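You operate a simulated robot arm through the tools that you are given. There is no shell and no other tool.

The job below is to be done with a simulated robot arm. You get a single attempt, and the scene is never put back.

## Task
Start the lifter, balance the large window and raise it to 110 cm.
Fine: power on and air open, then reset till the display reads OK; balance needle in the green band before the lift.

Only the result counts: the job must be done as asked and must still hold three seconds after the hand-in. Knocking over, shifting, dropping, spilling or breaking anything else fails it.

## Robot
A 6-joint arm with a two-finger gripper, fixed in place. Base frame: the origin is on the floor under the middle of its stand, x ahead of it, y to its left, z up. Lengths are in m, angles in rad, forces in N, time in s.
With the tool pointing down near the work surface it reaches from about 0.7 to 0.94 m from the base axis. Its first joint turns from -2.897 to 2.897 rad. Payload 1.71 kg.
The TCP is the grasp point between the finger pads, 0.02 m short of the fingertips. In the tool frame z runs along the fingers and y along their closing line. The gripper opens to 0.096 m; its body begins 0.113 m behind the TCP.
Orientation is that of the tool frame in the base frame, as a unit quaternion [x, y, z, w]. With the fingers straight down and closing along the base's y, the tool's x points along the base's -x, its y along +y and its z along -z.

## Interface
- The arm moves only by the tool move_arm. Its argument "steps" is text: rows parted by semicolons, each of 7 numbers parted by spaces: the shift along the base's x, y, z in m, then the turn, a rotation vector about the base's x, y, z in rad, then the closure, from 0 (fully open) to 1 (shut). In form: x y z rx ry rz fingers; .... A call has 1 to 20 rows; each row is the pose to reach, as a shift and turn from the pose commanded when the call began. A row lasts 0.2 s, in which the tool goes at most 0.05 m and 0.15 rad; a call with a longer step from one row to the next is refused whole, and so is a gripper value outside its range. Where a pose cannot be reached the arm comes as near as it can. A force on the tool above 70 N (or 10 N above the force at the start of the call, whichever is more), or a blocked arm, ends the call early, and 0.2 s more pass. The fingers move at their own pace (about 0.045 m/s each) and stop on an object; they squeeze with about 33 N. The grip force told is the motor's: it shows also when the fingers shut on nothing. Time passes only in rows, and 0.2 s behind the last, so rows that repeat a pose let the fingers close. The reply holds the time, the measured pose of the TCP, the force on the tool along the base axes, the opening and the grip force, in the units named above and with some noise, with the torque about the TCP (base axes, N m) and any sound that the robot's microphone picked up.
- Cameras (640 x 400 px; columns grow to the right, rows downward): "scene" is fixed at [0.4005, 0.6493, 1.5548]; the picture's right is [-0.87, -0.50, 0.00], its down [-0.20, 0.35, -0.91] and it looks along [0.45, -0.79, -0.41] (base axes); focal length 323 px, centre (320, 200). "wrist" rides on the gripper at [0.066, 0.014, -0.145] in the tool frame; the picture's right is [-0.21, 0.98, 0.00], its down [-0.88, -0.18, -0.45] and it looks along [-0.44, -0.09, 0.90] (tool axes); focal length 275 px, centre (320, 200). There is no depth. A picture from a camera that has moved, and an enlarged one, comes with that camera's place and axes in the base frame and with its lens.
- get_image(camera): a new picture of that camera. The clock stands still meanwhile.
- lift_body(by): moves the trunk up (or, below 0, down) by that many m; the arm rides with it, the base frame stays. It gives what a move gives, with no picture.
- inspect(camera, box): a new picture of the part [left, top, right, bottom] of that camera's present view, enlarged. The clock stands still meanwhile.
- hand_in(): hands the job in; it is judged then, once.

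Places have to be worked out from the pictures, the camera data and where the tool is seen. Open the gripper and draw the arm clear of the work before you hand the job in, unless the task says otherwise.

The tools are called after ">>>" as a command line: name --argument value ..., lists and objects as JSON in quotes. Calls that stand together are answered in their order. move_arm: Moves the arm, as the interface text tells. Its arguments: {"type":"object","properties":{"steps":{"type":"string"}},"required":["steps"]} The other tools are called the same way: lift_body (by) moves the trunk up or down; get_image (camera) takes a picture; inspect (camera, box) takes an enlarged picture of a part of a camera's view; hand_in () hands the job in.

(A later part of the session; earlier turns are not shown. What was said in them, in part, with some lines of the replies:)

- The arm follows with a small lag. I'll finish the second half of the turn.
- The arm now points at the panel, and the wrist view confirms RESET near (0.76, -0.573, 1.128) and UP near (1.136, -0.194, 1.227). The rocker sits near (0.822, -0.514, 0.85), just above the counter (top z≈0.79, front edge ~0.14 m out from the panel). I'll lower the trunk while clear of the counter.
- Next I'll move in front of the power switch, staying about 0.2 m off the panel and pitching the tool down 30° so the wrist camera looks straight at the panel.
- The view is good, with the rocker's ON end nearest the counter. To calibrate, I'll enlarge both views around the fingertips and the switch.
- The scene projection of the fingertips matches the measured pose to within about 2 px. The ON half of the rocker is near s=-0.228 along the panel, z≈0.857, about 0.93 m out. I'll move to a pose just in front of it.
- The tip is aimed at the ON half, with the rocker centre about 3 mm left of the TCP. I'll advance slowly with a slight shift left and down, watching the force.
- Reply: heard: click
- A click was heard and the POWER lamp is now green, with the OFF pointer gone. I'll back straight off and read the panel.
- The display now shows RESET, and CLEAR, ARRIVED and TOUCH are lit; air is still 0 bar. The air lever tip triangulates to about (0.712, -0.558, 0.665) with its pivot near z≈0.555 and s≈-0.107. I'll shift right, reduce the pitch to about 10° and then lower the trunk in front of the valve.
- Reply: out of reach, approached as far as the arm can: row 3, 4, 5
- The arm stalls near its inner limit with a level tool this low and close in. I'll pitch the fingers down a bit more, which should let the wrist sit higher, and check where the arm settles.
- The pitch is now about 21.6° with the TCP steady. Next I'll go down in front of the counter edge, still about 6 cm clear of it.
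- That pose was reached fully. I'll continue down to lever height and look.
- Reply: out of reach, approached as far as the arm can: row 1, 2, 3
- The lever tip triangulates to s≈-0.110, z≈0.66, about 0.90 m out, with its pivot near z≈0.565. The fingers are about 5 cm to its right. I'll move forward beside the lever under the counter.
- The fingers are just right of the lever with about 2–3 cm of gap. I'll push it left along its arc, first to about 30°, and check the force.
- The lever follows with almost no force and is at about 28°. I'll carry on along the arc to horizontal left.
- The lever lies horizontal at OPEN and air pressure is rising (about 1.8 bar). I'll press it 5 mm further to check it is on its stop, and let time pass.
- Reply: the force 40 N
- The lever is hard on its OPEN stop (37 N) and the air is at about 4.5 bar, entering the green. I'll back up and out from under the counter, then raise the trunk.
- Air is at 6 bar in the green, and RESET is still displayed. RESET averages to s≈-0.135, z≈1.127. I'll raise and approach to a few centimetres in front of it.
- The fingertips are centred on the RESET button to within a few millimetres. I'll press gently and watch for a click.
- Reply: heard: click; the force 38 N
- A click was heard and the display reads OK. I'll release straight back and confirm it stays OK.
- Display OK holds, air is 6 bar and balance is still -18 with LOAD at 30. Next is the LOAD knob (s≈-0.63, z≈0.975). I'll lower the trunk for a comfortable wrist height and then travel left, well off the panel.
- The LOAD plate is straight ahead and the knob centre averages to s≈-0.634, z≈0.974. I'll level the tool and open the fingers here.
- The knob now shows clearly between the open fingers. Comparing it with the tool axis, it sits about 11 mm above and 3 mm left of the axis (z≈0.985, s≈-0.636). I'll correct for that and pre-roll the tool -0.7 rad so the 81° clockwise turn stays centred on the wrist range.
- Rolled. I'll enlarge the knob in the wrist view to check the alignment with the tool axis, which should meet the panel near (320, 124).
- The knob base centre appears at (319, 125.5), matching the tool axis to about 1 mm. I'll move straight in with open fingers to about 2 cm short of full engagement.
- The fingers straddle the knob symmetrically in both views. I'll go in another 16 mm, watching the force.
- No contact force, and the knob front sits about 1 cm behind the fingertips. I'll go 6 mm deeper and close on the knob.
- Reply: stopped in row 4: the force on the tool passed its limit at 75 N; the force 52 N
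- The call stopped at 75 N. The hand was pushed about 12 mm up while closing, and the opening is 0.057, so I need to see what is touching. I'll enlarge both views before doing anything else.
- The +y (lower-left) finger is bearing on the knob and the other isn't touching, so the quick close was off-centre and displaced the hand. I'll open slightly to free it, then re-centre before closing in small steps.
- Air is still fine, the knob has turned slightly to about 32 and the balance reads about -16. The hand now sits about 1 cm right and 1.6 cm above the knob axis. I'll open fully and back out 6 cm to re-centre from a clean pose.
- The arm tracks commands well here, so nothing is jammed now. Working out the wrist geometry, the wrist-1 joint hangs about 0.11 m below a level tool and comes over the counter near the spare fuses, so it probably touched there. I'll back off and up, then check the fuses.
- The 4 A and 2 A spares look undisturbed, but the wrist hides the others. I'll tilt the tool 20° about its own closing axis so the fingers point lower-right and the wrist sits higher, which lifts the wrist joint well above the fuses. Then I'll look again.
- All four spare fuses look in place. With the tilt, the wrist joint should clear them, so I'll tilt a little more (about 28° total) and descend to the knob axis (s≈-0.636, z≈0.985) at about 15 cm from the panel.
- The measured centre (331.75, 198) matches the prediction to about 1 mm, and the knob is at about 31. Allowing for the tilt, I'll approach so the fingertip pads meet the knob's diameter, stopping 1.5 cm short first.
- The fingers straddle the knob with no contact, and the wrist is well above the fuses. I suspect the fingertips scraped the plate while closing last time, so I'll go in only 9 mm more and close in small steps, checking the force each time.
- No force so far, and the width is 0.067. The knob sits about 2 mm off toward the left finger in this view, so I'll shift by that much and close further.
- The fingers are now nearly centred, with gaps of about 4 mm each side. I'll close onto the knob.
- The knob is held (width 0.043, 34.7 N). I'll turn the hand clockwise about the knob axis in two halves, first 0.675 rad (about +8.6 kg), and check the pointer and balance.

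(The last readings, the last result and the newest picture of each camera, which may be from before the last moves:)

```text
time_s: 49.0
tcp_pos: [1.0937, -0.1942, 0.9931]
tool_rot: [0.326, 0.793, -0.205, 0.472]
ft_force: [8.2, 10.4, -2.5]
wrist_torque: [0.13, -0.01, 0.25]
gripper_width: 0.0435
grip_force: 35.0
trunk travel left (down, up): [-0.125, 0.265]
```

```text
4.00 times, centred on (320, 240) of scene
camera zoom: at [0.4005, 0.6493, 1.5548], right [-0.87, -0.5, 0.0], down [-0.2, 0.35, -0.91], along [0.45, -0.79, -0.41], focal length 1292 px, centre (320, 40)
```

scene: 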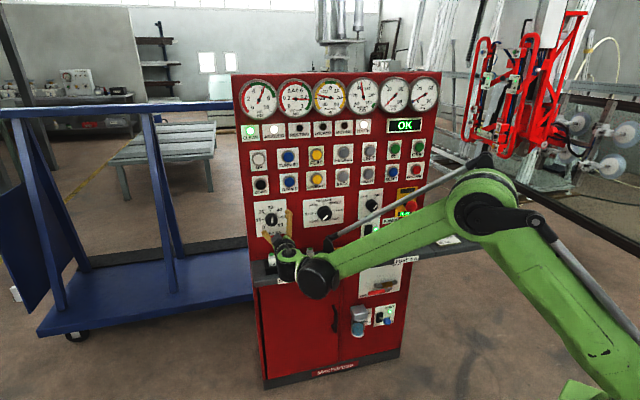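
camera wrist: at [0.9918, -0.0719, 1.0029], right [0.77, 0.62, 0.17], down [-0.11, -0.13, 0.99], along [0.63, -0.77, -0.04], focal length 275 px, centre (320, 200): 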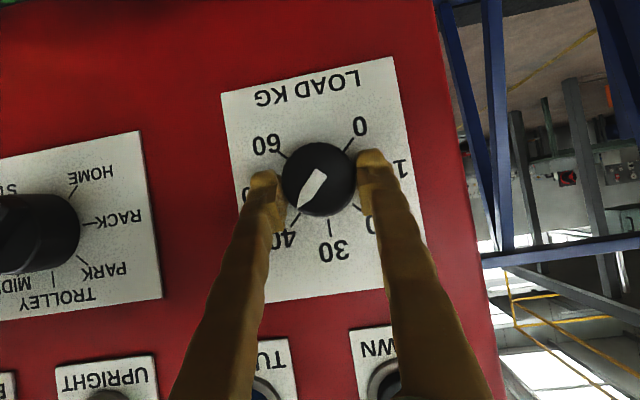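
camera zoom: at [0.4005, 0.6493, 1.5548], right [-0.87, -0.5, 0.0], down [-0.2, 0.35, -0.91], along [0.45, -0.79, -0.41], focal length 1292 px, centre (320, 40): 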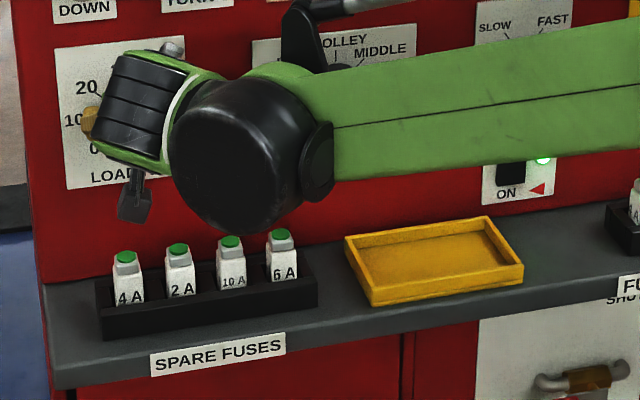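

The knob turns with the hand: balance has moved from -16.6 to about -8, and all four spare fuses are clearly in place. I'll turn another 0.62 rad, about +8 kg, to bring the needle near 0.

>>> move_arm --steps ".0001 .0001 0 .0877 -.0877 0 1; -.0002 -.0002 -.0003 .1754 -.1754 0 1; -.0006 -.0006 -.0006 .263 -.263 0 1; -.001 -.001 -.001 .3507 -.3507 0 1; -.0015 -.0015 -.0015 .4384 -.4384 0 1"

>>> inspect --camera "scene" --box '[310, 70, 350, 115]'

>>> get_image --camera "wrist"

>>> get_image --camera "scene"

```text
time_s: 50.2
tcp_pos: [1.0896, -0.1979, 0.9913]
tool_rot: [0.458, 0.697, 0.045, 0.55]
ft_force: [-18.3, 0.9, -11.2]
wrist_torque: [-0.17, 0.03, -0.24]
gripper_width: 0.0435
grip_force: 35.0
trunk travel left (down, up): [-0.125, 0.265]
```

```text
8.89 times, centred on (330, 92) of scene
camera zoom: at [0.4005, 0.6493, 1.5548], right [-0.87, -0.5, 0.0], down [-0.2, 0.35, -0.91], along [0.45, -0.79, -0.41], focal length 2872 px, centre (231, 1156)
```

zoom: 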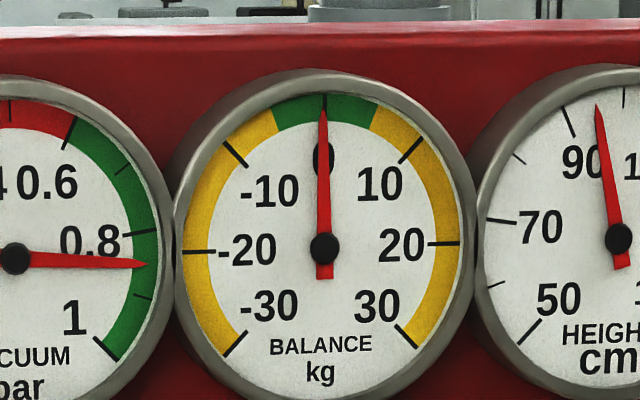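

```text
taken
camera wrist: at [0.9827, -0.081, 1.0086], right [0.57, 0.42, 0.7], down [-0.49, -0.51, 0.71], along [0.66, -0.75, -0.09], focal length 275 px, centre (320, 200)
```

wrist: 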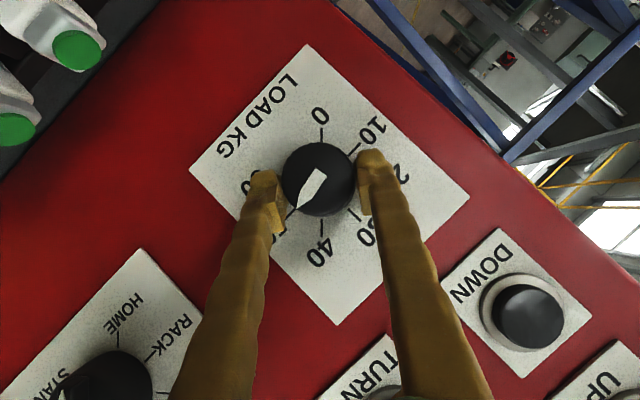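

```text
taken
```

scene: 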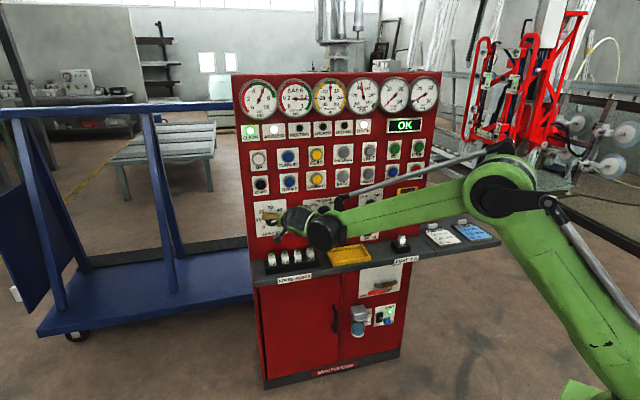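

Balance reads exactly 0, mid-green. I'll relieve the side force, open the fingers gradually and back straight off.

>>> move_arm --steps "-.0028 .0002 -.0018 0 0 0 1; -.0028 .0002 -.0018 0 0 0 .5; -.0028 .0002 -.0018 0 0 0 .3; -.0028 .0002 -.0018 0 0 0 .05; -.0028 .0002 -.0018 0 0 0 .05"

>>> get_image --camera "wrist"

>>> inspect --camera "scene" --box '[310, 70, 350, 115]'

```text
time_s: 51.5
tcp_pos: [1.0881, -0.1966, 0.9914]
tool_rot: [0.457, 0.697, 0.046, 0.55]
ft_force: [0.8, -0.2, 0.4]
wrist_torque: [0.01, -0.01, -0.01]
gripper_width: 0.0911
grip_force: 0.0
trunk travel left (down, up): [-0.125, 0.265]
```

```text
taken
camera wrist: at [0.9805, -0.08, 1.0069], right [0.57, 0.42, 0.7], down [-0.49, -0.51, 0.71], along [0.66, -0.75, -0.09], focal length 275 px, centre (320, 200)
```

wrist: 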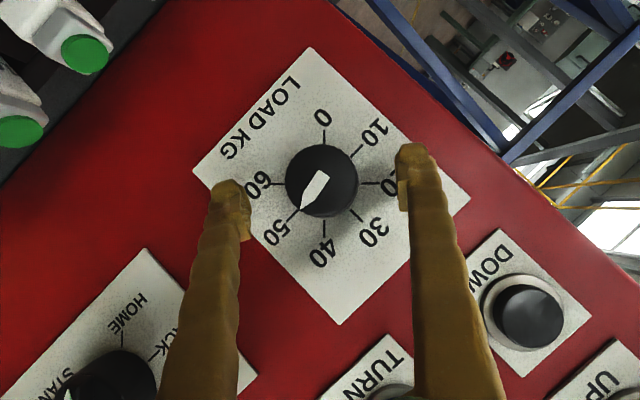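

```text
8.89 times, centred on (330, 92) of scene
camera zoom: at [0.4005, 0.6493, 1.5548], right [-0.87, -0.5, 0.0], down [-0.2, 0.35, -0.91], along [0.45, -0.79, -0.41], focal length 2872 px, centre (231, 1156)
```

zoom: 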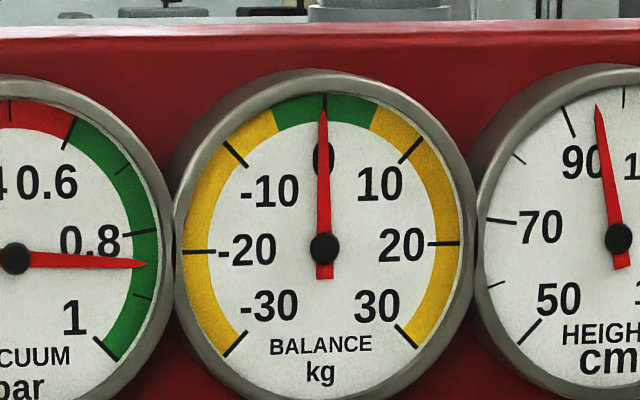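

Balance holds at 0 with the fingers free and the knob at about 48. I'll retreat, roll back to upright, close the fingers and raise the trunk toward the UP button.

>>> move_arm --steps "-.0283 .0283 0 0 0 0 .05; -.0566 .0566 0 0 0 0 .05; -.08 .08 0 -.0853 .0853 0 .5; -.1 .1 0 -.1706 .1706 0 1; -.115 .115 0 -.2559 .2559 0 1; -.115 .115 0 -.3412 .3412 0 1; -.115 .115 0 -.4264 .4264 0 1; -.115 .115 0 -.4264 .4264 0 1"

>>> lift_body --by 0.2

>>> get_image --camera "wrist"

>>> get_image --camera "scene"

```text
time_s: 53.2
tcp_pos: [0.9732, -0.082, 0.9889]
tool_rot: [0.329, 0.792, -0.198, 0.474]
ft_force: [0.0, 0.0, 0.3]
wrist_torque: [-0.01, -0.02, 0.0]
gripper_width: 0.0001
grip_force: 24.4
trunk travel left (down, up): [-0.125, 0.265]
```

```text
time_s: 55.4
tcp_pos: [0.9736, -0.0817, 1.1894]
tool_rot: [0.331, 0.792, -0.199, 0.473]
ft_force: [-0.1, -0.2, 0.0]
wrist_torque: [0.0, -0.01, 0.02]
gripper_width: 0.0
grip_force: 28.9
trunk travel left (down, up): [-0.325, 0.065]
```

```text
taken
camera wrist: at [0.872, 0.0409, 1.1999], right [0.76, 0.62, 0.18], down [-0.12, -0.14, 0.98], along [0.63, -0.77, -0.04], focal length 275 px, centre (320, 200)
```

wrist: 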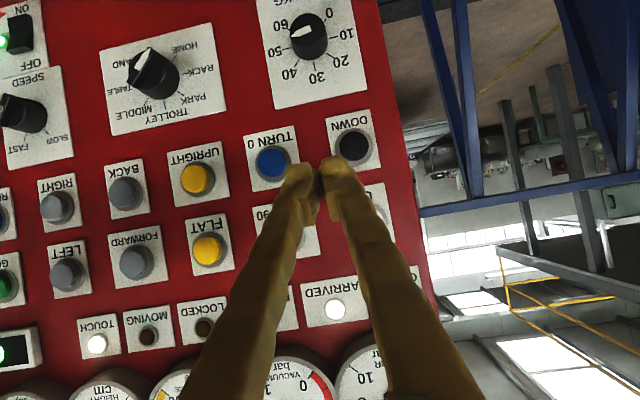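

```text
taken
```

scene: 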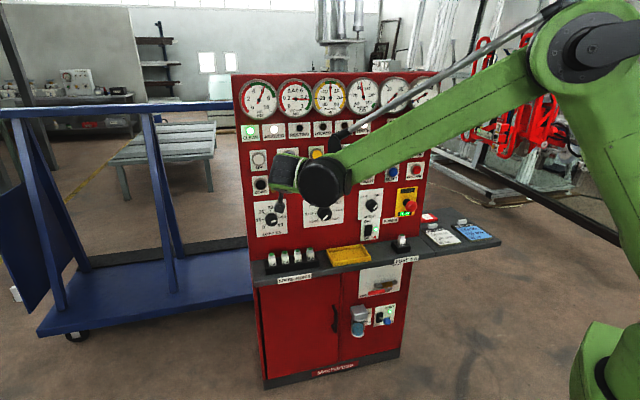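

DOWN measures at s≈-0.665, z≈1.127, so UP should be at s≈-0.666, z≈1.225. I'll move to a pose in front of UP and check alignment and that the height gauge stays visible.

>>> move_arm --steps ".0264 -.0139 .0094 0 0 0 1; .0527 -.0278 .0188 0 0 0 1; .0791 -.0416 .0282 0 0 0 1; .1054 -.0555 .0376 0 0 0 1; .1054 -.0555 .0376 0 0 0 1"

>>> get_image --camera "wrist"

>>> get_image --camera "scene"

>>> inspect --camera "scene" --box '[230, 70, 390, 195]'

```text
time_s: 56.6
tcp_pos: [1.0788, -0.139, 1.2268]
tool_rot: [0.33, 0.792, -0.198, 0.474]
ft_force: [0.6, -0.3, -0.6]
wrist_torque: [0.02, 0.0, -0.03]
gripper_width: 0.0001
grip_force: 29.4
trunk travel left (down, up): [-0.325, 0.065]
```

```text
taken
camera wrist: at [0.9774, -0.0158, 1.2377], right [0.76, 0.62, 0.18], down [-0.12, -0.14, 0.98], along [0.63, -0.77, -0.04], focal length 275 px, centre (320, 200)
```

wrist: 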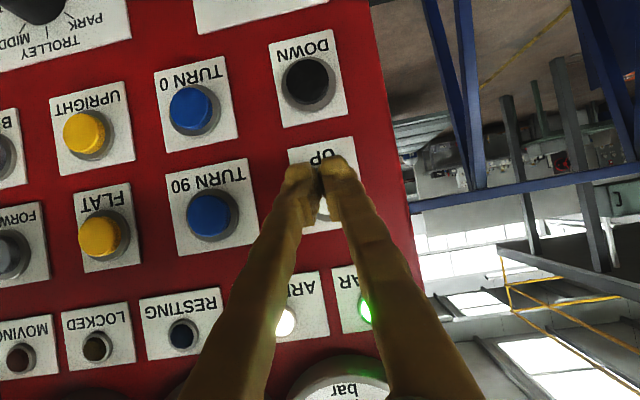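

```text
taken
```

scene: 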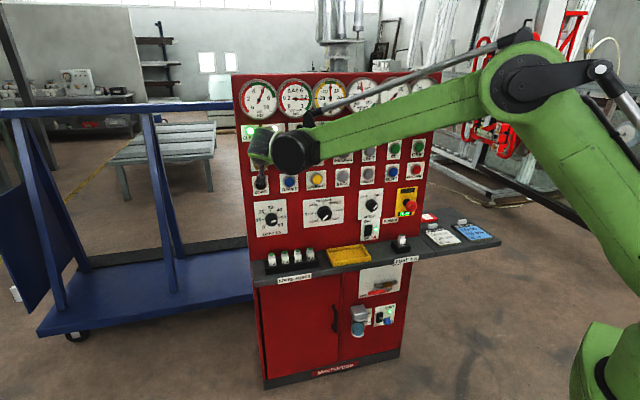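

```text
3.20 times, centred on (310, 132) of scene
camera zoom: at [0.4005, 0.6493, 1.5548], right [-0.87, -0.5, 0.0], down [-0.2, 0.35, -0.91], along [0.45, -0.79, -0.41], focal length 1034 px, centre (352, 416)
```

zoom: 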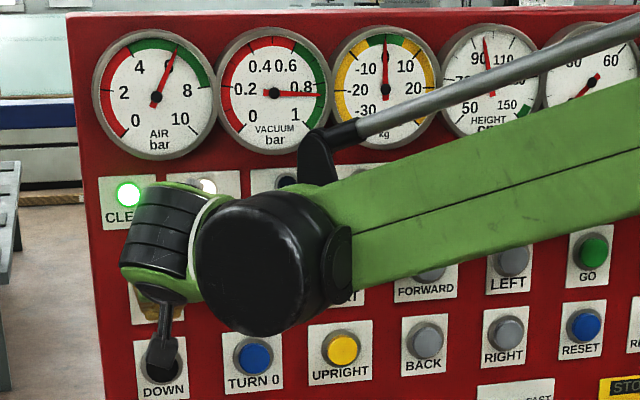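

UP is about 4 mm right and a few mm below my aim. The upper half of the height gauge stays visible past the arm. I'll zoom on the gauge to calibrate its scale before pressing.

>>> inspect --camera "scene" --box '[342, 74, 382, 114]'

```text
10.00 times, centred on (362, 94) of scene
camera zoom: at [0.4005, 0.6493, 1.5548], right [-0.87, -0.5, 0.0], down [-0.2, 0.35, -0.91], along [0.45, -0.79, -0.41], focal length 3231 px, centre (-100, 1260)
```

zoom: 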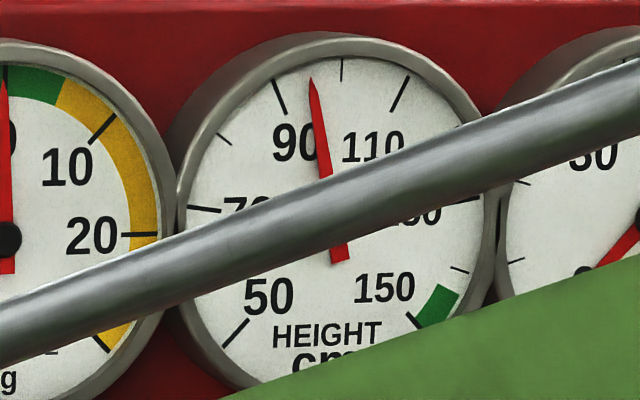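

The gauge reads about 96 cm (the 90, 100 and 110 ticks are clear), so +14 cm is needed. I'll give UP a short trial press to learn its speed, then back off.

>>> move_arm --steps ".0115 -.0167 -.003 0 0 0 1; .0221 -.0273 -.003 0 0 0 1; .0325 -.0377 -.003 0 0 0 1; .0151 -.0203 -.003 0 0 0 1"

>>> inspect --camera "scene" --box '[230, 70, 390, 195]'

>>> inspect --camera "scene" --box '[342, 74, 382, 114]'

>>> get_image --camera "wrist"

```text
time_s: 57.6
tcp_pos: [1.0943, -0.1575, 1.2233]
tool_rot: [0.33, 0.791, -0.199, 0.474]
ft_force: [0.1, 0.6, 0.1]
wrist_torque: [-0.02, 0.0, -0.01]
gripper_width: 0.0
grip_force: 29.0
trunk travel left (down, up): [-0.325, 0.065]
heard: click
```

```text
3.20 times, centred on (310, 132) of scene
camera zoom: at [0.4005, 0.6493, 1.5548], right [-0.87, -0.5, 0.0], down [-0.2, 0.35, -0.91], along [0.45, -0.79, -0.41], focal length 1034 px, centre (352, 416)
```

zoom: 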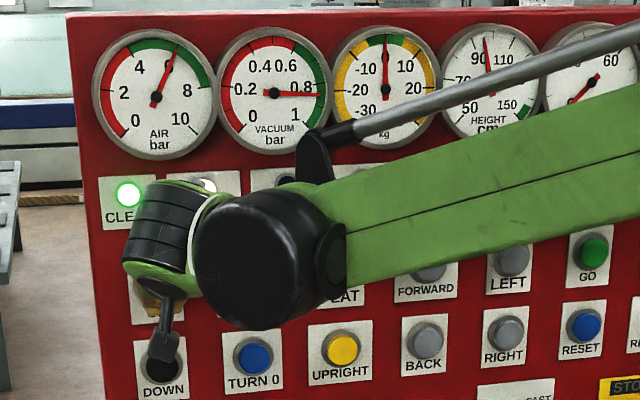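

```text
10.00 times, centred on (362, 94) of scene
camera zoom: at [0.4005, 0.6493, 1.5548], right [-0.87, -0.5, 0.0], down [-0.2, 0.35, -0.91], along [0.45, -0.79, -0.41], focal length 3231 px, centre (-100, 1260)
```

zoom: 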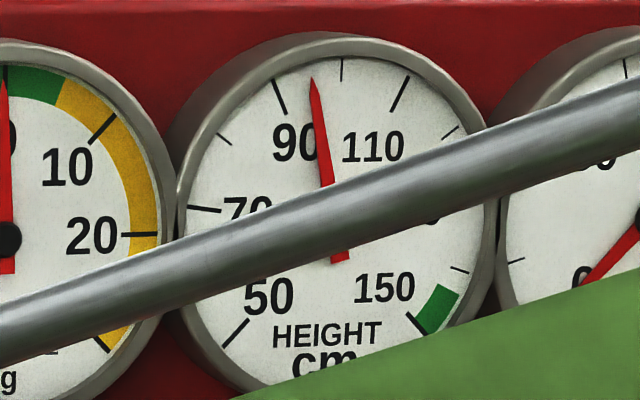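

```text
taken
camera wrist: at [0.992, -0.0354, 1.2346], right [0.76, 0.62, 0.18], down [-0.12, -0.14, 0.98], along [0.63, -0.77, -0.04], focal length 275 px, centre (320, 200)
```

wrist: 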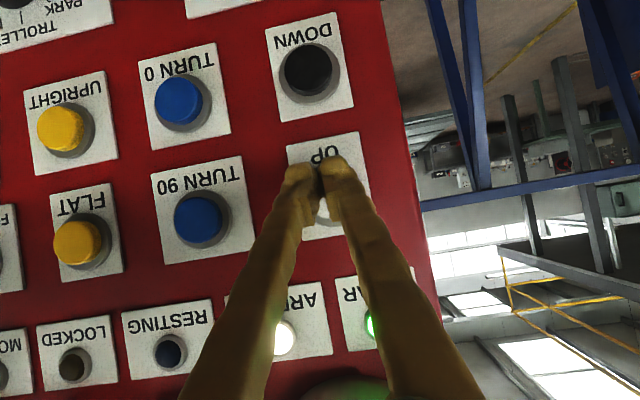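

A click was heard and the needle moved up slightly, so UP is hold-to-run and slow. I'll press and hold for about 1 s and read the height while still holding.

>>> move_arm --steps ".0174 -.0174 0 0 0 0 1; .0174 -.0174 0 0 0 0 1; .0174 -.0174 0 0 0 0 1; .0174 -.0174 0 0 0 0 1; .0174 -.0174 0 0 0 0 1"

>>> inspect --camera "scene" --box '[342, 74, 382, 114]'

>>> inspect --camera "scene" --box '[230, 70, 390, 195]'

```text
time_s: 58.8
tcp_pos: [1.1107, -0.1758, 1.2248]
tool_rot: [0.33, 0.791, -0.199, 0.475]
ft_force: [-3.8, 9.3, 0.5]
wrist_torque: [0.02, 0.01, 0.08]
gripper_width: 0.0059
grip_force: 29.6
trunk travel left (down, up): [-0.325, 0.065]
heard: click
```

```text
10.00 times, centred on (362, 94) of scene
camera zoom: at [0.4005, 0.6493, 1.5548], right [-0.87, -0.5, 0.0], down [-0.2, 0.35, -0.91], along [0.45, -0.79, -0.41], focal length 3231 px, centre (-100, 1260)
```

zoom: 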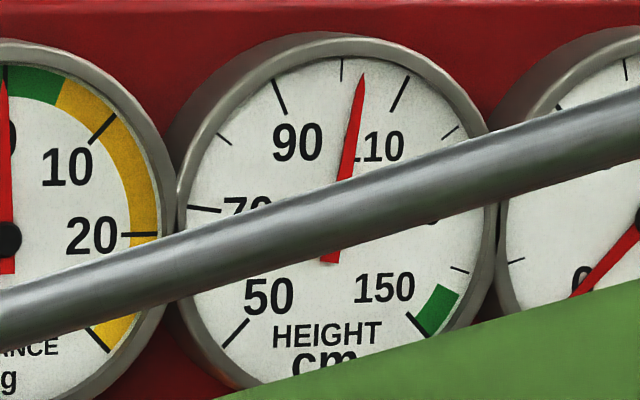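

```text
3.20 times, centred on (310, 132) of scene
camera zoom: at [0.4005, 0.6493, 1.5548], right [-0.87, -0.5, 0.0], down [-0.2, 0.35, -0.91], along [0.45, -0.79, -0.41], focal length 1034 px, centre (352, 416)
```

zoom: 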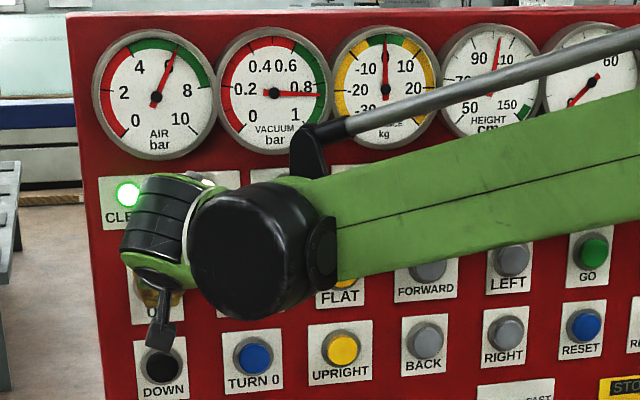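

Height is now about 103 cm, rising at roughly 7 cm/s, with the button still held. I'll hold for one more row and re-read.

>>> move_arm --steps "0 0 0 0 0 0 1"

>>> inspect --camera "scene" --box '[342, 74, 382, 114]'

```text
time_s: 59.2
tcp_pos: [1.1097, -0.1755, 1.2257]
tool_rot: [0.33, 0.791, -0.199, 0.475]
ft_force: [-4.2, 9.5, -0.8]
wrist_torque: [-0.02, 0.01, 0.1]
gripper_width: 0.006
grip_force: 29.5
trunk travel left (down, up): [-0.325, 0.065]
```

```text
10.00 times, centred on (362, 94) of scene
camera zoom: at [0.4005, 0.6493, 1.5548], right [-0.87, -0.5, 0.0], down [-0.2, 0.35, -0.91], along [0.45, -0.79, -0.41], focal length 3231 px, centre (-100, 1260)
```

zoom: 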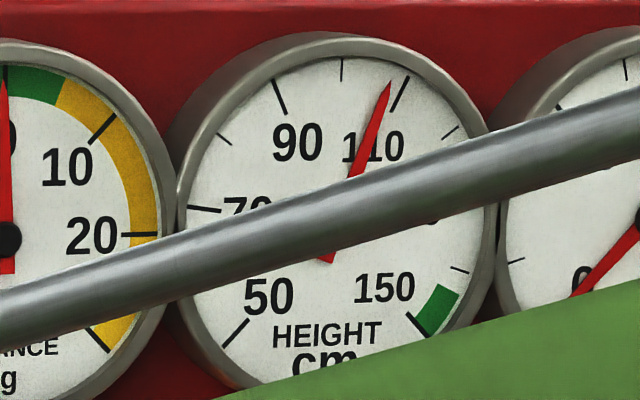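

Height is about 107.7 cm, so I'll release now and see where it settles, then top up with short pulses.

>>> move_arm --steps "-.0174 .0174 0 0 0 0 1; -.0174 .0174 0 0 0 0 1"

>>> inspect --camera "scene" --box '[342, 74, 382, 114]'

```text
time_s: 59.8
tcp_pos: [1.0934, -0.1573, 1.2254]
tool_rot: [0.33, 0.791, -0.199, 0.475]
ft_force: [-0.6, 0.3, 0.2]
wrist_torque: [-0.01, 0.0, 0.01]
gripper_width: 0.0
grip_force: 29.6
trunk travel left (down, up): [-0.325, 0.065]
```

```text
10.00 times, centred on (362, 94) of scene
camera zoom: at [0.4005, 0.6493, 1.5548], right [-0.87, -0.5, 0.0], down [-0.2, 0.35, -0.91], along [0.45, -0.79, -0.41], focal length 3231 px, centre (-100, 1260)
```

zoom: 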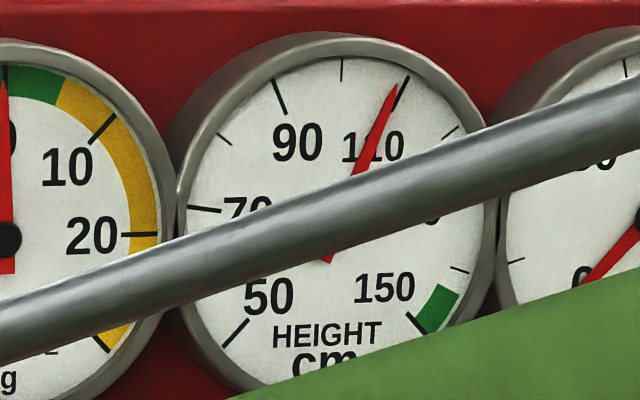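

The needle now sits just short of the 110 tick at about 109 cm. I'll back off and lower the trunk a little for an unobstructed reading.

>>> move_arm --steps "-.03 .03 0 0 0 0 1; -.05 .05 0 0 0 0 1; -.05 .05 0 0 0 0 1"

>>> lift_body --by -0.12

>>> inspect --camera "scene" --box '[342, 74, 382, 114]'

>>> inspect --camera "scene" --box '[230, 70, 450, 190]'

```text
time_s: 60.6
tcp_pos: [1.045, -0.1096, 1.225]
tool_rot: [0.33, 0.791, -0.199, 0.475]
ft_force: [0.3, 0.5, 0.4]
wrist_torque: [-0.01, 0.02, -0.03]
gripper_width: 0.0001
grip_force: 29.0
trunk travel left (down, up): [-0.325, 0.065]
```

```text
time_s: 62.1
tcp_pos: [1.0429, -0.1097, 1.1055]
tool_rot: [0.331, 0.791, -0.2, 0.475]
ft_force: [0.2, -0.4, -0.2]
wrist_torque: [-0.02, 0.02, 0.0]
gripper_width: 0.0
grip_force: 29.0
trunk travel left (down, up): [-0.205, 0.185]
```

```text
10.00 times, centred on (362, 94) of scene
camera zoom: at [0.4005, 0.6493, 1.5548], right [-0.87, -0.5, 0.0], down [-0.2, 0.35, -0.91], along [0.45, -0.79, -0.41], focal length 3231 px, centre (-100, 1260)
```

zoom: 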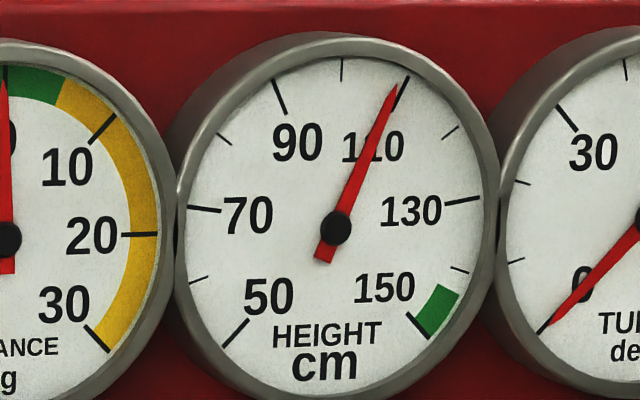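

```text
2.91 times, centred on (340, 130) of scene
camera zoom: at [0.4005, 0.6493, 1.5548], right [-0.87, -0.5, 0.0], down [-0.2, 0.35, -0.91], along [0.45, -0.79, -0.41], focal length 940 px, centre (262, 404)
```

zoom: 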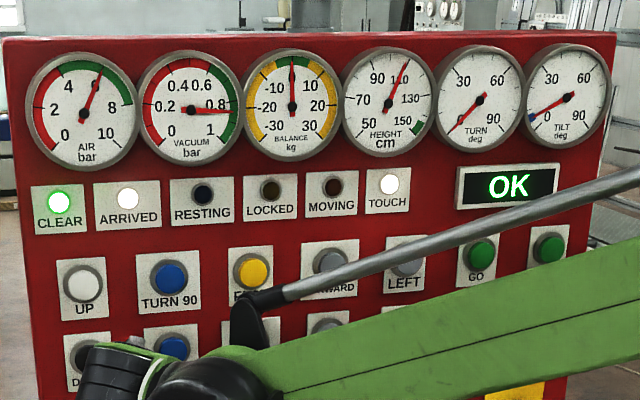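

Balance is still 0, everything else is normal and nothing is moving. I'll zoom tighter to read the height more precisely.

>>> inspect --camera "scene" --box '[354, 78, 378, 102]'

```text
16.00 times, centred on (366, 90) of scene
camera zoom: at [0.4005, 0.6493, 1.5548], right [-0.87, -0.5, 0.0], down [-0.2, 0.35, -0.91], along [0.45, -0.79, -0.41], focal length 5170 px, centre (-416, 1960)
```

zoom: 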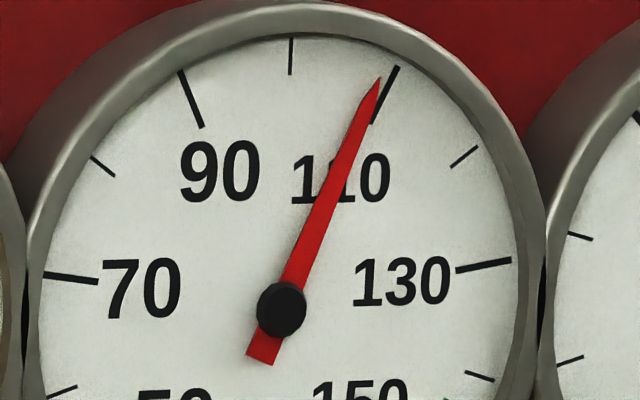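

The height reads about 108.4 cm, so roughly 1.6 cm more is needed. I'll raise the trunk back, return to the button and give a two-row pulse.

>>> lift_body --by 0.12

>>> move_arm --steps ".03 -.03 0 0 0 0 1; .05 -.05 0 0 0 0 1; .05 -.05 0 0 0 0 1; .0684 -.0684 0 0 0 0 1; .0684 -.0684 0 0 0 0 1; .05 -.05 0 0 0 0 1; .04 -.04 0 0 0 0 1"

>>> inspect --camera "scene" --box '[354, 78, 378, 102]'

```text
time_s: 63.6
tcp_pos: [1.0439, -0.1083, 1.2242]
tool_rot: [0.33, 0.792, -0.199, 0.474]
ft_force: [0.7, 0.0, -0.5]
wrist_torque: [0.02, 0.02, -0.03]
gripper_width: 0.0001
grip_force: 29.2
trunk travel left (down, up): [-0.325, 0.065]
```

```text
time_s: 65.2
tcp_pos: [1.0843, -0.1486, 1.2261]
tool_rot: [0.33, 0.791, -0.199, 0.475]
ft_force: [0.9, -0.2, 0.3]
wrist_torque: [0.0, -0.03, 0.01]
gripper_width: 0.0002
grip_force: 29.2
trunk travel left (down, up): [-0.325, 0.065]
heard: click
```

```text
16.00 times, centred on (366, 90) of scene
camera zoom: at [0.4005, 0.6493, 1.5548], right [-0.87, -0.5, 0.0], down [-0.2, 0.35, -0.91], along [0.45, -0.79, -0.41], focal length 5170 px, centre (-416, 1960)
```

zoom: 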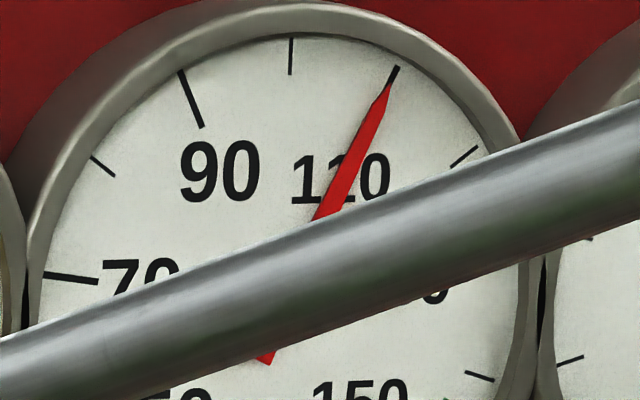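

Height is now about 109.4 cm, with the needle almost on the tick. One more single-row pulse should finish it.

>>> move_arm --steps ".01 -.01 0 0 0 0 1; .01 -.01 0 0 0 0 1; .0284 -.0284 0 0 0 0 1; .01 -.01 0 0 0 0 1; 0 0 0 0 0 0 1"

>>> inspect --camera "scene" --box '[354, 78, 378, 102]'

```text
time_s: 66.4
tcp_pos: [1.0827, -0.1487, 1.225]
tool_rot: [0.329, 0.792, -0.198, 0.475]
ft_force: [-0.5, 0.7, -0.2]
wrist_torque: [0.0, -0.02, 0.04]
gripper_width: 0.0
grip_force: 29.5
trunk travel left (down, up): [-0.325, 0.065]
heard: click
```

```text
16.00 times, centred on (366, 90) of scene
camera zoom: at [0.4005, 0.6493, 1.5548], right [-0.87, -0.5, 0.0], down [-0.2, 0.35, -0.91], along [0.45, -0.79, -0.41], focal length 5170 px, centre (-416, 1960)
```

zoom: 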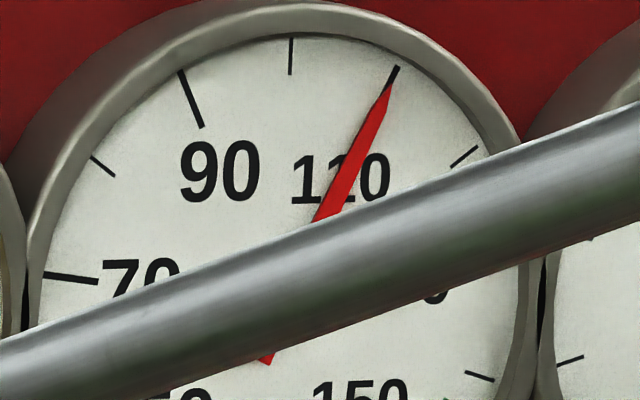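

The needle barely moved with that pulse. I'll zoom hard on the tip against the 110 tick to judge the remaining gap.

>>> inspect --camera "scene" --box '[364, 78, 376, 90]'

>>> inspect --camera "scene" --box '[230, 70, 450, 190]'

```text
16.00 times, centred on (370, 84) of scene
camera zoom: at [0.4005, 0.6493, 1.5548], right [-0.87, -0.5, 0.0], down [-0.2, 0.35, -0.91], along [0.45, -0.79, -0.41], focal length 5170 px, centre (-480, 2056)
```

zoom: 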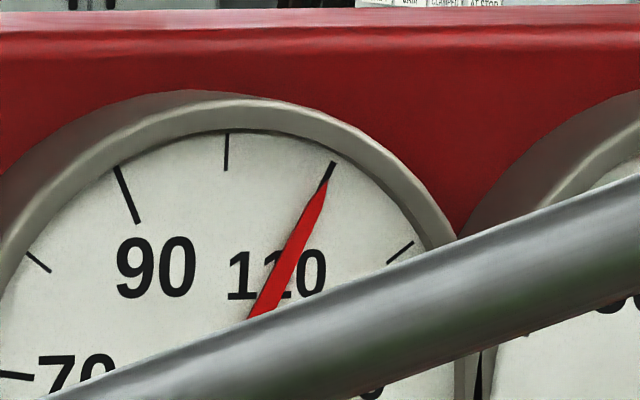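

```text
2.91 times, centred on (340, 130) of scene
camera zoom: at [0.4005, 0.6493, 1.5548], right [-0.87, -0.5, 0.0], down [-0.2, 0.35, -0.91], along [0.45, -0.79, -0.41], focal length 940 px, centre (262, 404)
```

zoom: 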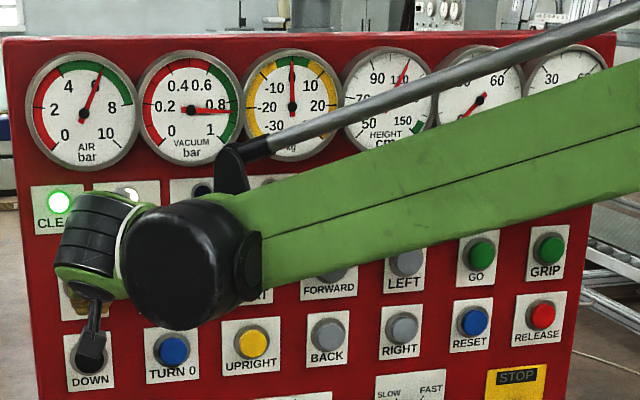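

The tip now lies on the 110 tick from this angle, but the scene camera looks from the side and the raised needle gives some parallax. To be sure, I'll retreat and take a head-on look at the height gauge with the wrist camera between opened fingers.

>>> move_arm --steps "-.0308 .0308 0 0 0 0 1; -.0616 .0616 0 0 0 0 1; -.0924 .0924 0 0 0 0 1; -.1203 .0645 .0245 0 0 0 1; -.1481 .0367 .049 0 0 0 1; -.176 .0088 .0735 0 0 0 1; -.2038 -.019 .098 0 0 0 .5; -.2317 -.0469 .1225 0 0 0 0; -.2596 -.0748 .147 0 0 0 0; -.2874 -.1026 .1715 0 0 0 0; -.3153 -.1305 .196 0 0 0 0; -.3431 -.1583 .2205 0 0 0 0; -.371 -.1862 .245 0 0 0 0; -.371 -.1862 .245 0 0 0 0"

>>> get_image --camera "wrist"

>>> get_image --camera "scene"

```text
time_s: 69.4
tcp_pos: [0.7106, -0.3352, 1.4699]
tool_rot: [0.331, 0.791, -0.199, 0.475]
ft_force: [-0.1, -0.3, 0.5]
wrist_torque: [0.02, -0.02, 0.03]
gripper_width: 0.0958
grip_force: 0.0
trunk travel left (down, up): [-0.325, 0.065]
```

```text
taken
camera wrist: at [0.6103, -0.2121, 1.4803], right [0.76, 0.62, 0.18], down [-0.12, -0.14, 0.98], along [0.63, -0.77, -0.04], focal length 275 px, centre (320, 200)
```

wrist: 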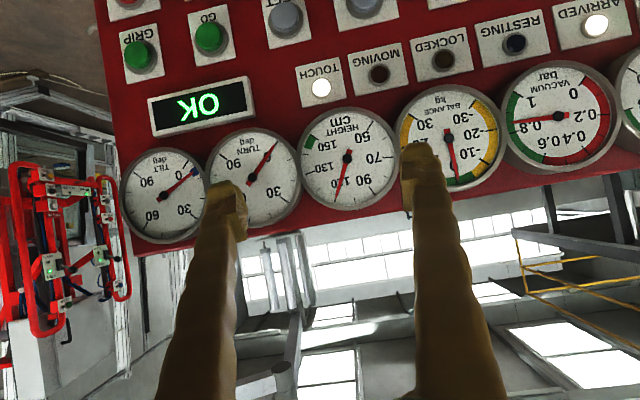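

```text
taken
```

scene: 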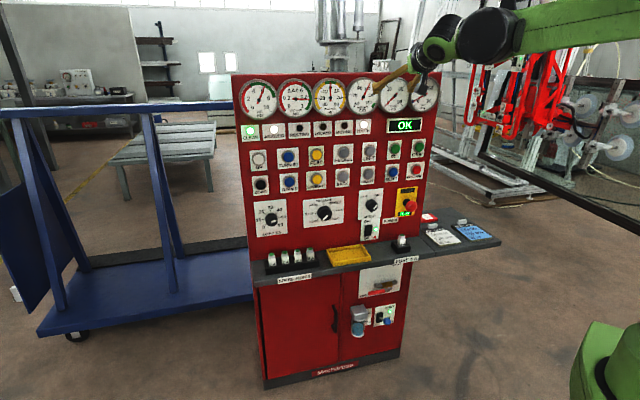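

The height gauge is in full view between the fingers. I'll enlarge it.

>>> inspect --camera "wrist" --box '[298, 110, 402, 210]'

>>> inspect --camera "scene" --box '[230, 70, 450, 190]'

```text
4.00 times, centred on (350, 160) of wrist
camera zoom: at [0.6103, -0.2121, 1.4803], right [0.76, 0.62, 0.18], down [-0.12, -0.14, 0.98], along [0.63, -0.77, -0.04], focal length 1101 px, centre (200, 360)
```

zoom: 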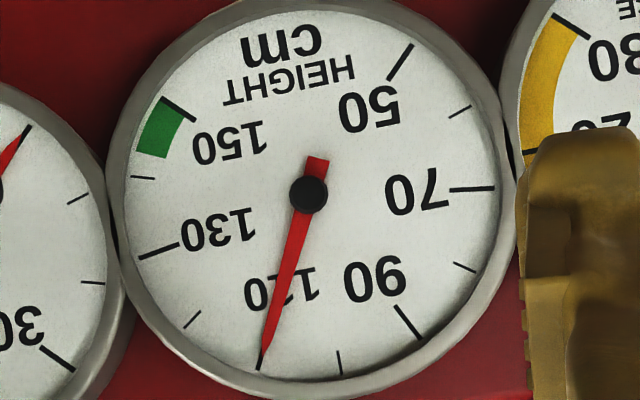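

```text
2.91 times, centred on (340, 130) of scene
camera zoom: at [0.4005, 0.6493, 1.5548], right [-0.87, -0.5, 0.0], down [-0.2, 0.35, -0.91], along [0.45, -0.79, -0.41], focal length 940 px, centre (262, 404)
```

zoom: 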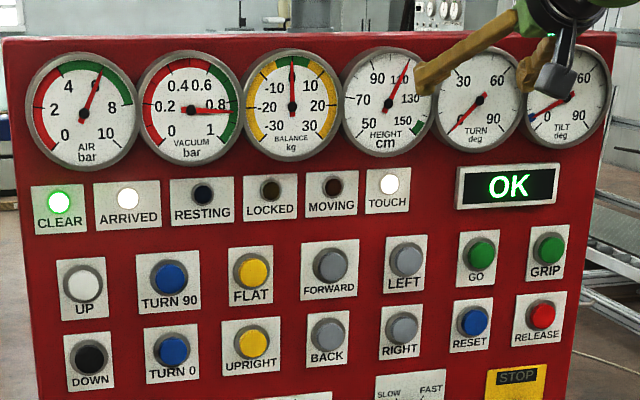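

From head-on the needle points essentially at the 110 tick. I'll zoom in once more on the tip to quantify any gap.

>>> inspect --camera "wrist" --box '[322, 182, 362, 214]'

>>> inspect --camera "wrist" --box '[322, 140, 372, 215]'

```text
12.50 times, centred on (342, 198) of wrist
camera zoom: at [0.6103, -0.2121, 1.4803], right [0.76, 0.62, 0.18], down [-0.12, -0.14, 0.98], along [0.63, -0.77, -0.04], focal length 3441 px, centre (45, 225)
```

zoom: 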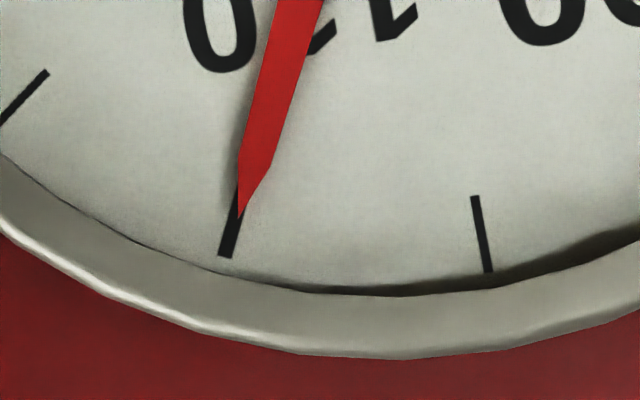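

```text
5.33 times, centred on (347, 178) of wrist
camera zoom: at [0.6103, -0.2121, 1.4803], right [0.76, 0.62, 0.18], down [-0.12, -0.14, 0.98], along [0.63, -0.77, -0.04], focal length 1468 px, centre (176, 320)
```

zoom: 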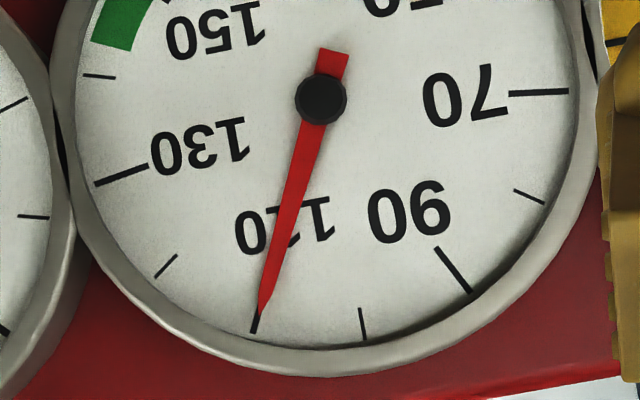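

The tip is about 0.3–0.7 cm short of 110, so the height is about 109.5 cm. I'll go back the same way and give two more single-row taps of about +0.3 cm each.

>>> move_arm --steps ".0279 .0279 -.0245 0 0 0 1; .0557 .0557 -.049 0 0 0 1; .0836 .0836 -.0735 0 0 0 1; .1114 .1114 -.098 0 0 0 1; .1393 .1393 -.1225 0 0 0 1; .1672 .1672 -.147 0 0 0 1; .195 .195 -.1715 0 0 0 1; .2229 .2229 -.196 0 0 0 1; .2507 .2507 -.2205 0 0 0 1; .2786 .2786 -.245 0 0 0 1; .3094 .2478 -.245 0 0 0 1; .3402 .217 -.245 0 0 0 1; .371 .1862 -.245 0 0 0 1; .371 .1862 -.245 0 0 0 1"

>>> get_image --camera "wrist"

```text
time_s: 72.4
tcp_pos: [1.0839, -0.1497, 1.2244]
tool_rot: [0.33, 0.791, -0.199, 0.475]
ft_force: [-0.2, -0.4, -0.1]
wrist_torque: [0.02, -0.03, -0.02]
gripper_width: 0.0004
grip_force: 29.9
trunk travel left (down, up): [-0.325, 0.065]
```

```text
taken
camera wrist: at [0.9828, -0.0268, 1.234], right [0.76, 0.62, 0.18], down [-0.12, -0.14, 0.98], along [0.63, -0.77, -0.04], focal length 275 px, centre (320, 200)
```

wrist: 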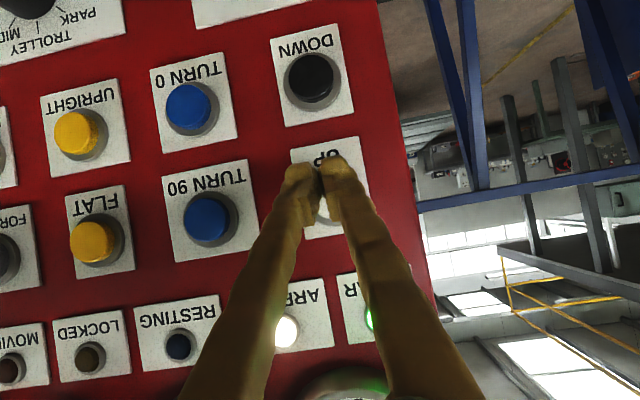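

Back in front of UP at the same pose as before, I'll give two short taps and read the gauge.

>>> move_arm --steps ".01 -.01 0 0 0 0 1; .01 -.01 0 0 0 0 1; .0284 -.0284 0 0 0 0 1; .01 -.01 0 0 0 0 1; .01 -.01 0 0 0 0 1; .0284 -.0284 0 0 0 0 1; .01 -.01 0 0 0 0 1; 0 0 0 0 0 0 1"

>>> inspect --camera "scene" --box '[364, 78, 376, 90]'

```text
time_s: 74.2
tcp_pos: [1.0837, -0.1479, 1.2255]
tool_rot: [0.33, 0.791, -0.198, 0.475]
ft_force: [-0.8, -0.3, 0.2]
wrist_torque: [-0.01, 0.01, 0.04]
gripper_width: 0.0
grip_force: 29.5
trunk travel left (down, up): [-0.325, 0.065]
heard: click, click
```

```text
16.00 times, centred on (370, 84) of scene
camera zoom: at [0.4005, 0.6493, 1.5548], right [-0.87, -0.5, 0.0], down [-0.2, 0.35, -0.91], along [0.45, -0.79, -0.41], focal length 5170 px, centre (-480, 2056)
```

zoom: 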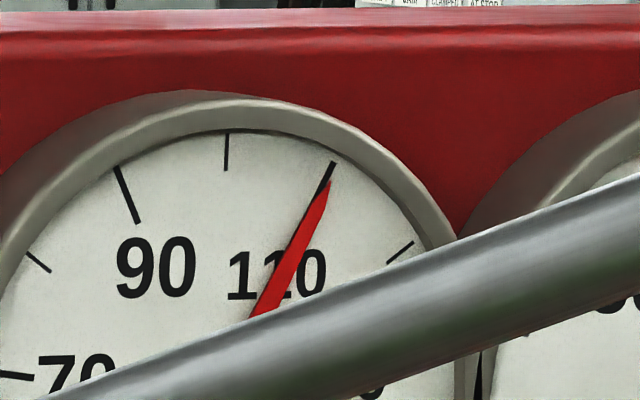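

The needle has moved about +0.3 cm to roughly 109.8 cm and is on the tick. I'll retreat from the panel, open the gripper and check the whole scene.

>>> move_arm --steps "-.0308 .0308 0 0 0 0 1; -.0616 .0616 0 0 0 0 1; -.0924 .0924 0 0 0 0 1; -.12 .11 .02 0 0 0 .5; -.15 .1 .05 0 0 0 0; -.18 .08 .08 0 0 0 0; -.21 .06 .11 0 0 0 0; -.24 .04 .14 0 0 0 0; -.27 .02 .17 0 0 0 0; -.27 .02 .17 0 0 0 0; -.27 .02 .17 0 0 0 0"

>>> get_image --camera "scene"

>>> get_image --camera "wrist"

>>> inspect --camera "scene" --box '[230, 70, 450, 190]'

>>> inspect --camera "scene" --box '[240, 180, 440, 305]'

>>> inspect --camera "scene" --box '[390, 180, 510, 255]'

>>> inspect --camera "scene" --box '[354, 78, 378, 102]'

```text
time_s: 76.6
tcp_pos: [0.8152, -0.1295, 1.3969]
tool_rot: [0.33, 0.792, -0.198, 0.474]
ft_force: [1.4, 0.8, -0.1]
wrist_torque: [-0.06, -0.01, -0.05]
gripper_width: 0.096
grip_force: 0.0
trunk travel left (down, up): [-0.325, 0.065]
```

```text
taken
```

scene: 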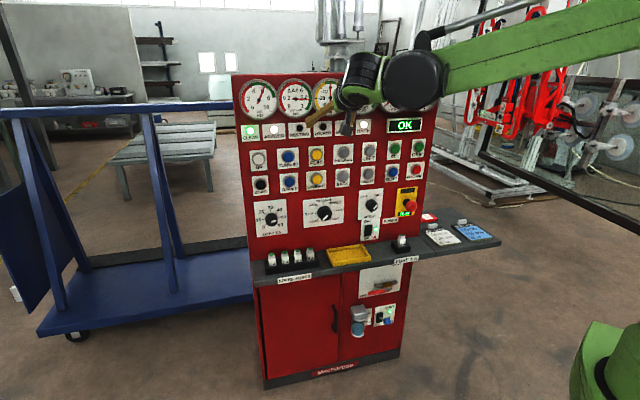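

```text
taken
camera wrist: at [0.7136, -0.0065, 1.4061], right [0.76, 0.62, 0.18], down [-0.12, -0.14, 0.98], along [0.63, -0.77, -0.04], focal length 275 px, centre (320, 200)
```

wrist: 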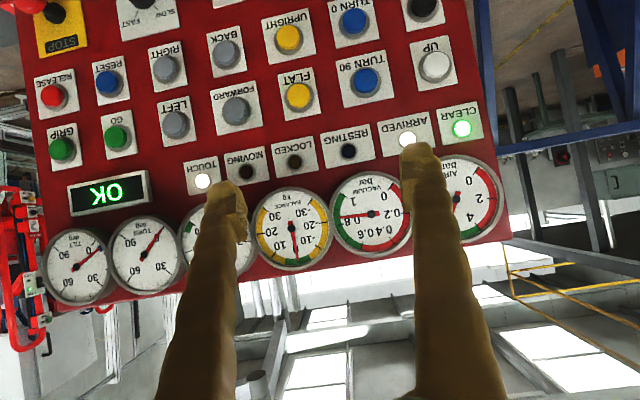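

```text
2.91 times, centred on (340, 130) of scene
camera zoom: at [0.4005, 0.6493, 1.5548], right [-0.87, -0.5, 0.0], down [-0.2, 0.35, -0.91], along [0.45, -0.79, -0.41], focal length 940 px, centre (262, 404)
```

zoom: 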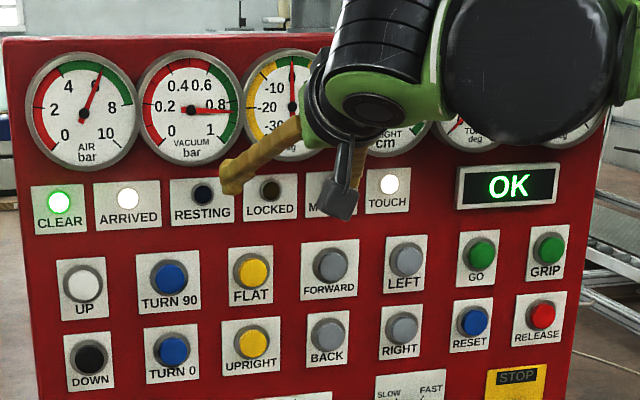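

```text
3.20 times, centred on (340, 242) of scene
camera zoom: at [0.4005, 0.6493, 1.5548], right [-0.87, -0.5, 0.0], down [-0.2, 0.35, -0.91], along [0.45, -0.79, -0.41], focal length 1034 px, centre (256, 64)
```

zoom: 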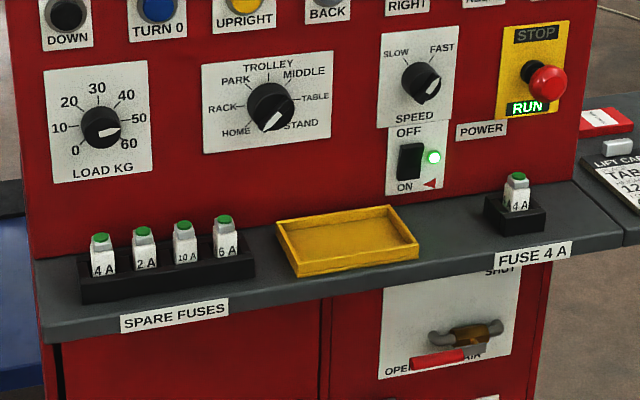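

```text
5.33 times, centred on (450, 218) of scene
camera zoom: at [0.4005, 0.6493, 1.5548], right [-0.87, -0.5, 0.0], down [-0.2, 0.35, -0.91], along [0.45, -0.79, -0.41], focal length 1723 px, centre (-373, 107)
```

zoom: 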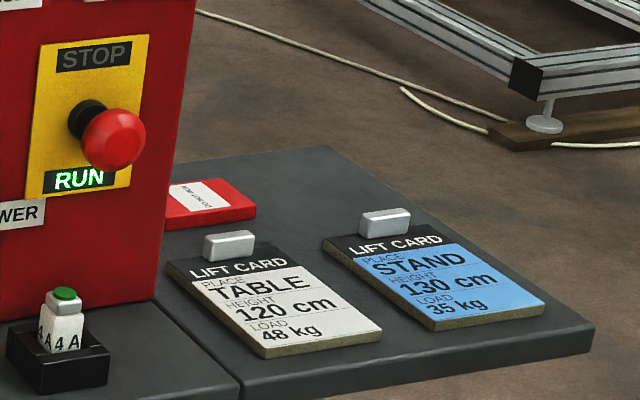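

```text
16.00 times, centred on (366, 90) of scene
camera zoom: at [0.4005, 0.6493, 1.5548], right [-0.87, -0.5, 0.0], down [-0.2, 0.35, -0.91], along [0.45, -0.79, -0.41], focal length 5170 px, centre (-416, 1960)
```

zoom: 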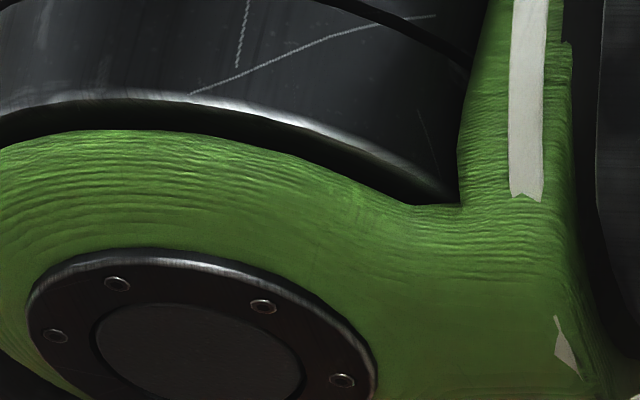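

Everything else matches its starting state: fuses, tray, cards, STOP and selector. The power lamp is on, the air lever is open and the display reads OK. I'll shift the hand further clear for one last unobstructed look at the gauges.

>>> move_arm --steps "-.03 -.03 0 0 0 0 0; -.06 -.06 0 0 0 0 0; -.09 -.09 0 0 0 0 0; -.12 -.12 0 0 0 0 0; -.14 -.14 0 0 0 0 0; -.14 -.14 0 0 0 0 0"

>>> inspect --camera "scene" --box '[230, 70, 450, 190]'

>>> inspect --camera "scene" --box '[354, 78, 378, 102]'

```text
time_s: 78.0
tcp_pos: [0.6745, -0.2696, 1.3954]
tool_rot: [0.331, 0.791, -0.2, 0.475]
ft_force: [-0.1, -1.4, -0.3]
wrist_torque: [0.01, 0.0, 0.01]
gripper_width: 0.0958
grip_force: 0.2
trunk travel left (down, up): [-0.325, 0.065]
```

```text
2.91 times, centred on (340, 130) of scene
camera zoom: at [0.4005, 0.6493, 1.5548], right [-0.87, -0.5, 0.0], down [-0.2, 0.35, -0.91], along [0.45, -0.79, -0.41], focal length 940 px, centre (262, 404)
```

zoom: 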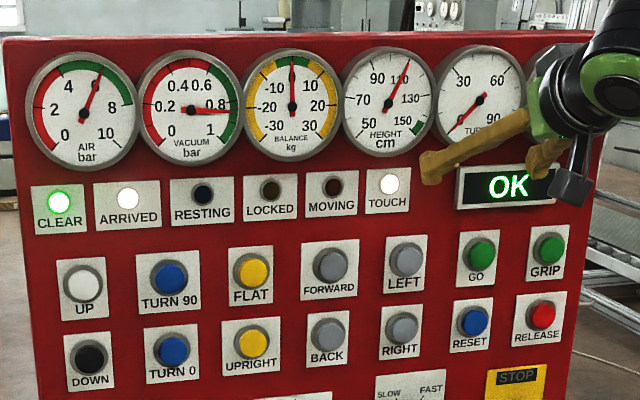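

```text
16.00 times, centred on (366, 90) of scene
camera zoom: at [0.4005, 0.6493, 1.5548], right [-0.87, -0.5, 0.0], down [-0.2, 0.35, -0.91], along [0.45, -0.79, -0.41], focal length 5170 px, centre (-416, 1960)
```

zoom: 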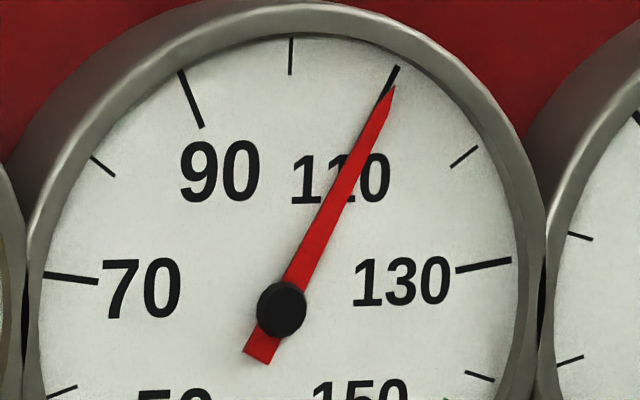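

Final state: air 6 bar, balance at 0 in the green, display OK, height steady at about 110 cm (needle on the tick). The gripper is open and about 0.28 m clear of the panel, and nothing else is disturbed, so I'm handing in.

>>> hand_in

```text
The job is handed in.
```

The lifter is running, the large window is balanced, and it is raised to about 110 cm. I've handed the job in; the result hasn't come back yet.

- **Start-up:** I switched the power on and opened the air valve, which settled at 6 bar. One press of RESET brought the display to OK, and it stayed there.
- **Balance:** I turned the LOAD knob from 30 to about 48 kg, which put the balance needle at 0, in the middle of the green band. It was there before the lift and was still there at the end.
- **Height:** The needle sits on the 110 mark; my closest reading is about 109.8 cm.

**Stopped grip:** My first grip on the LOAD knob stopped when the force on the tool passed its 70 N limit (75 N). It also turned the knob slightly, to about 31–32. I backed off and gripped it again from a different angle. The spare fuses, tray and cards look unmoved in the final pictures, and the STOP button, place selector and speed knob are as they were.

The gripper is open and the arm is about 0.28 m clear of the panel.
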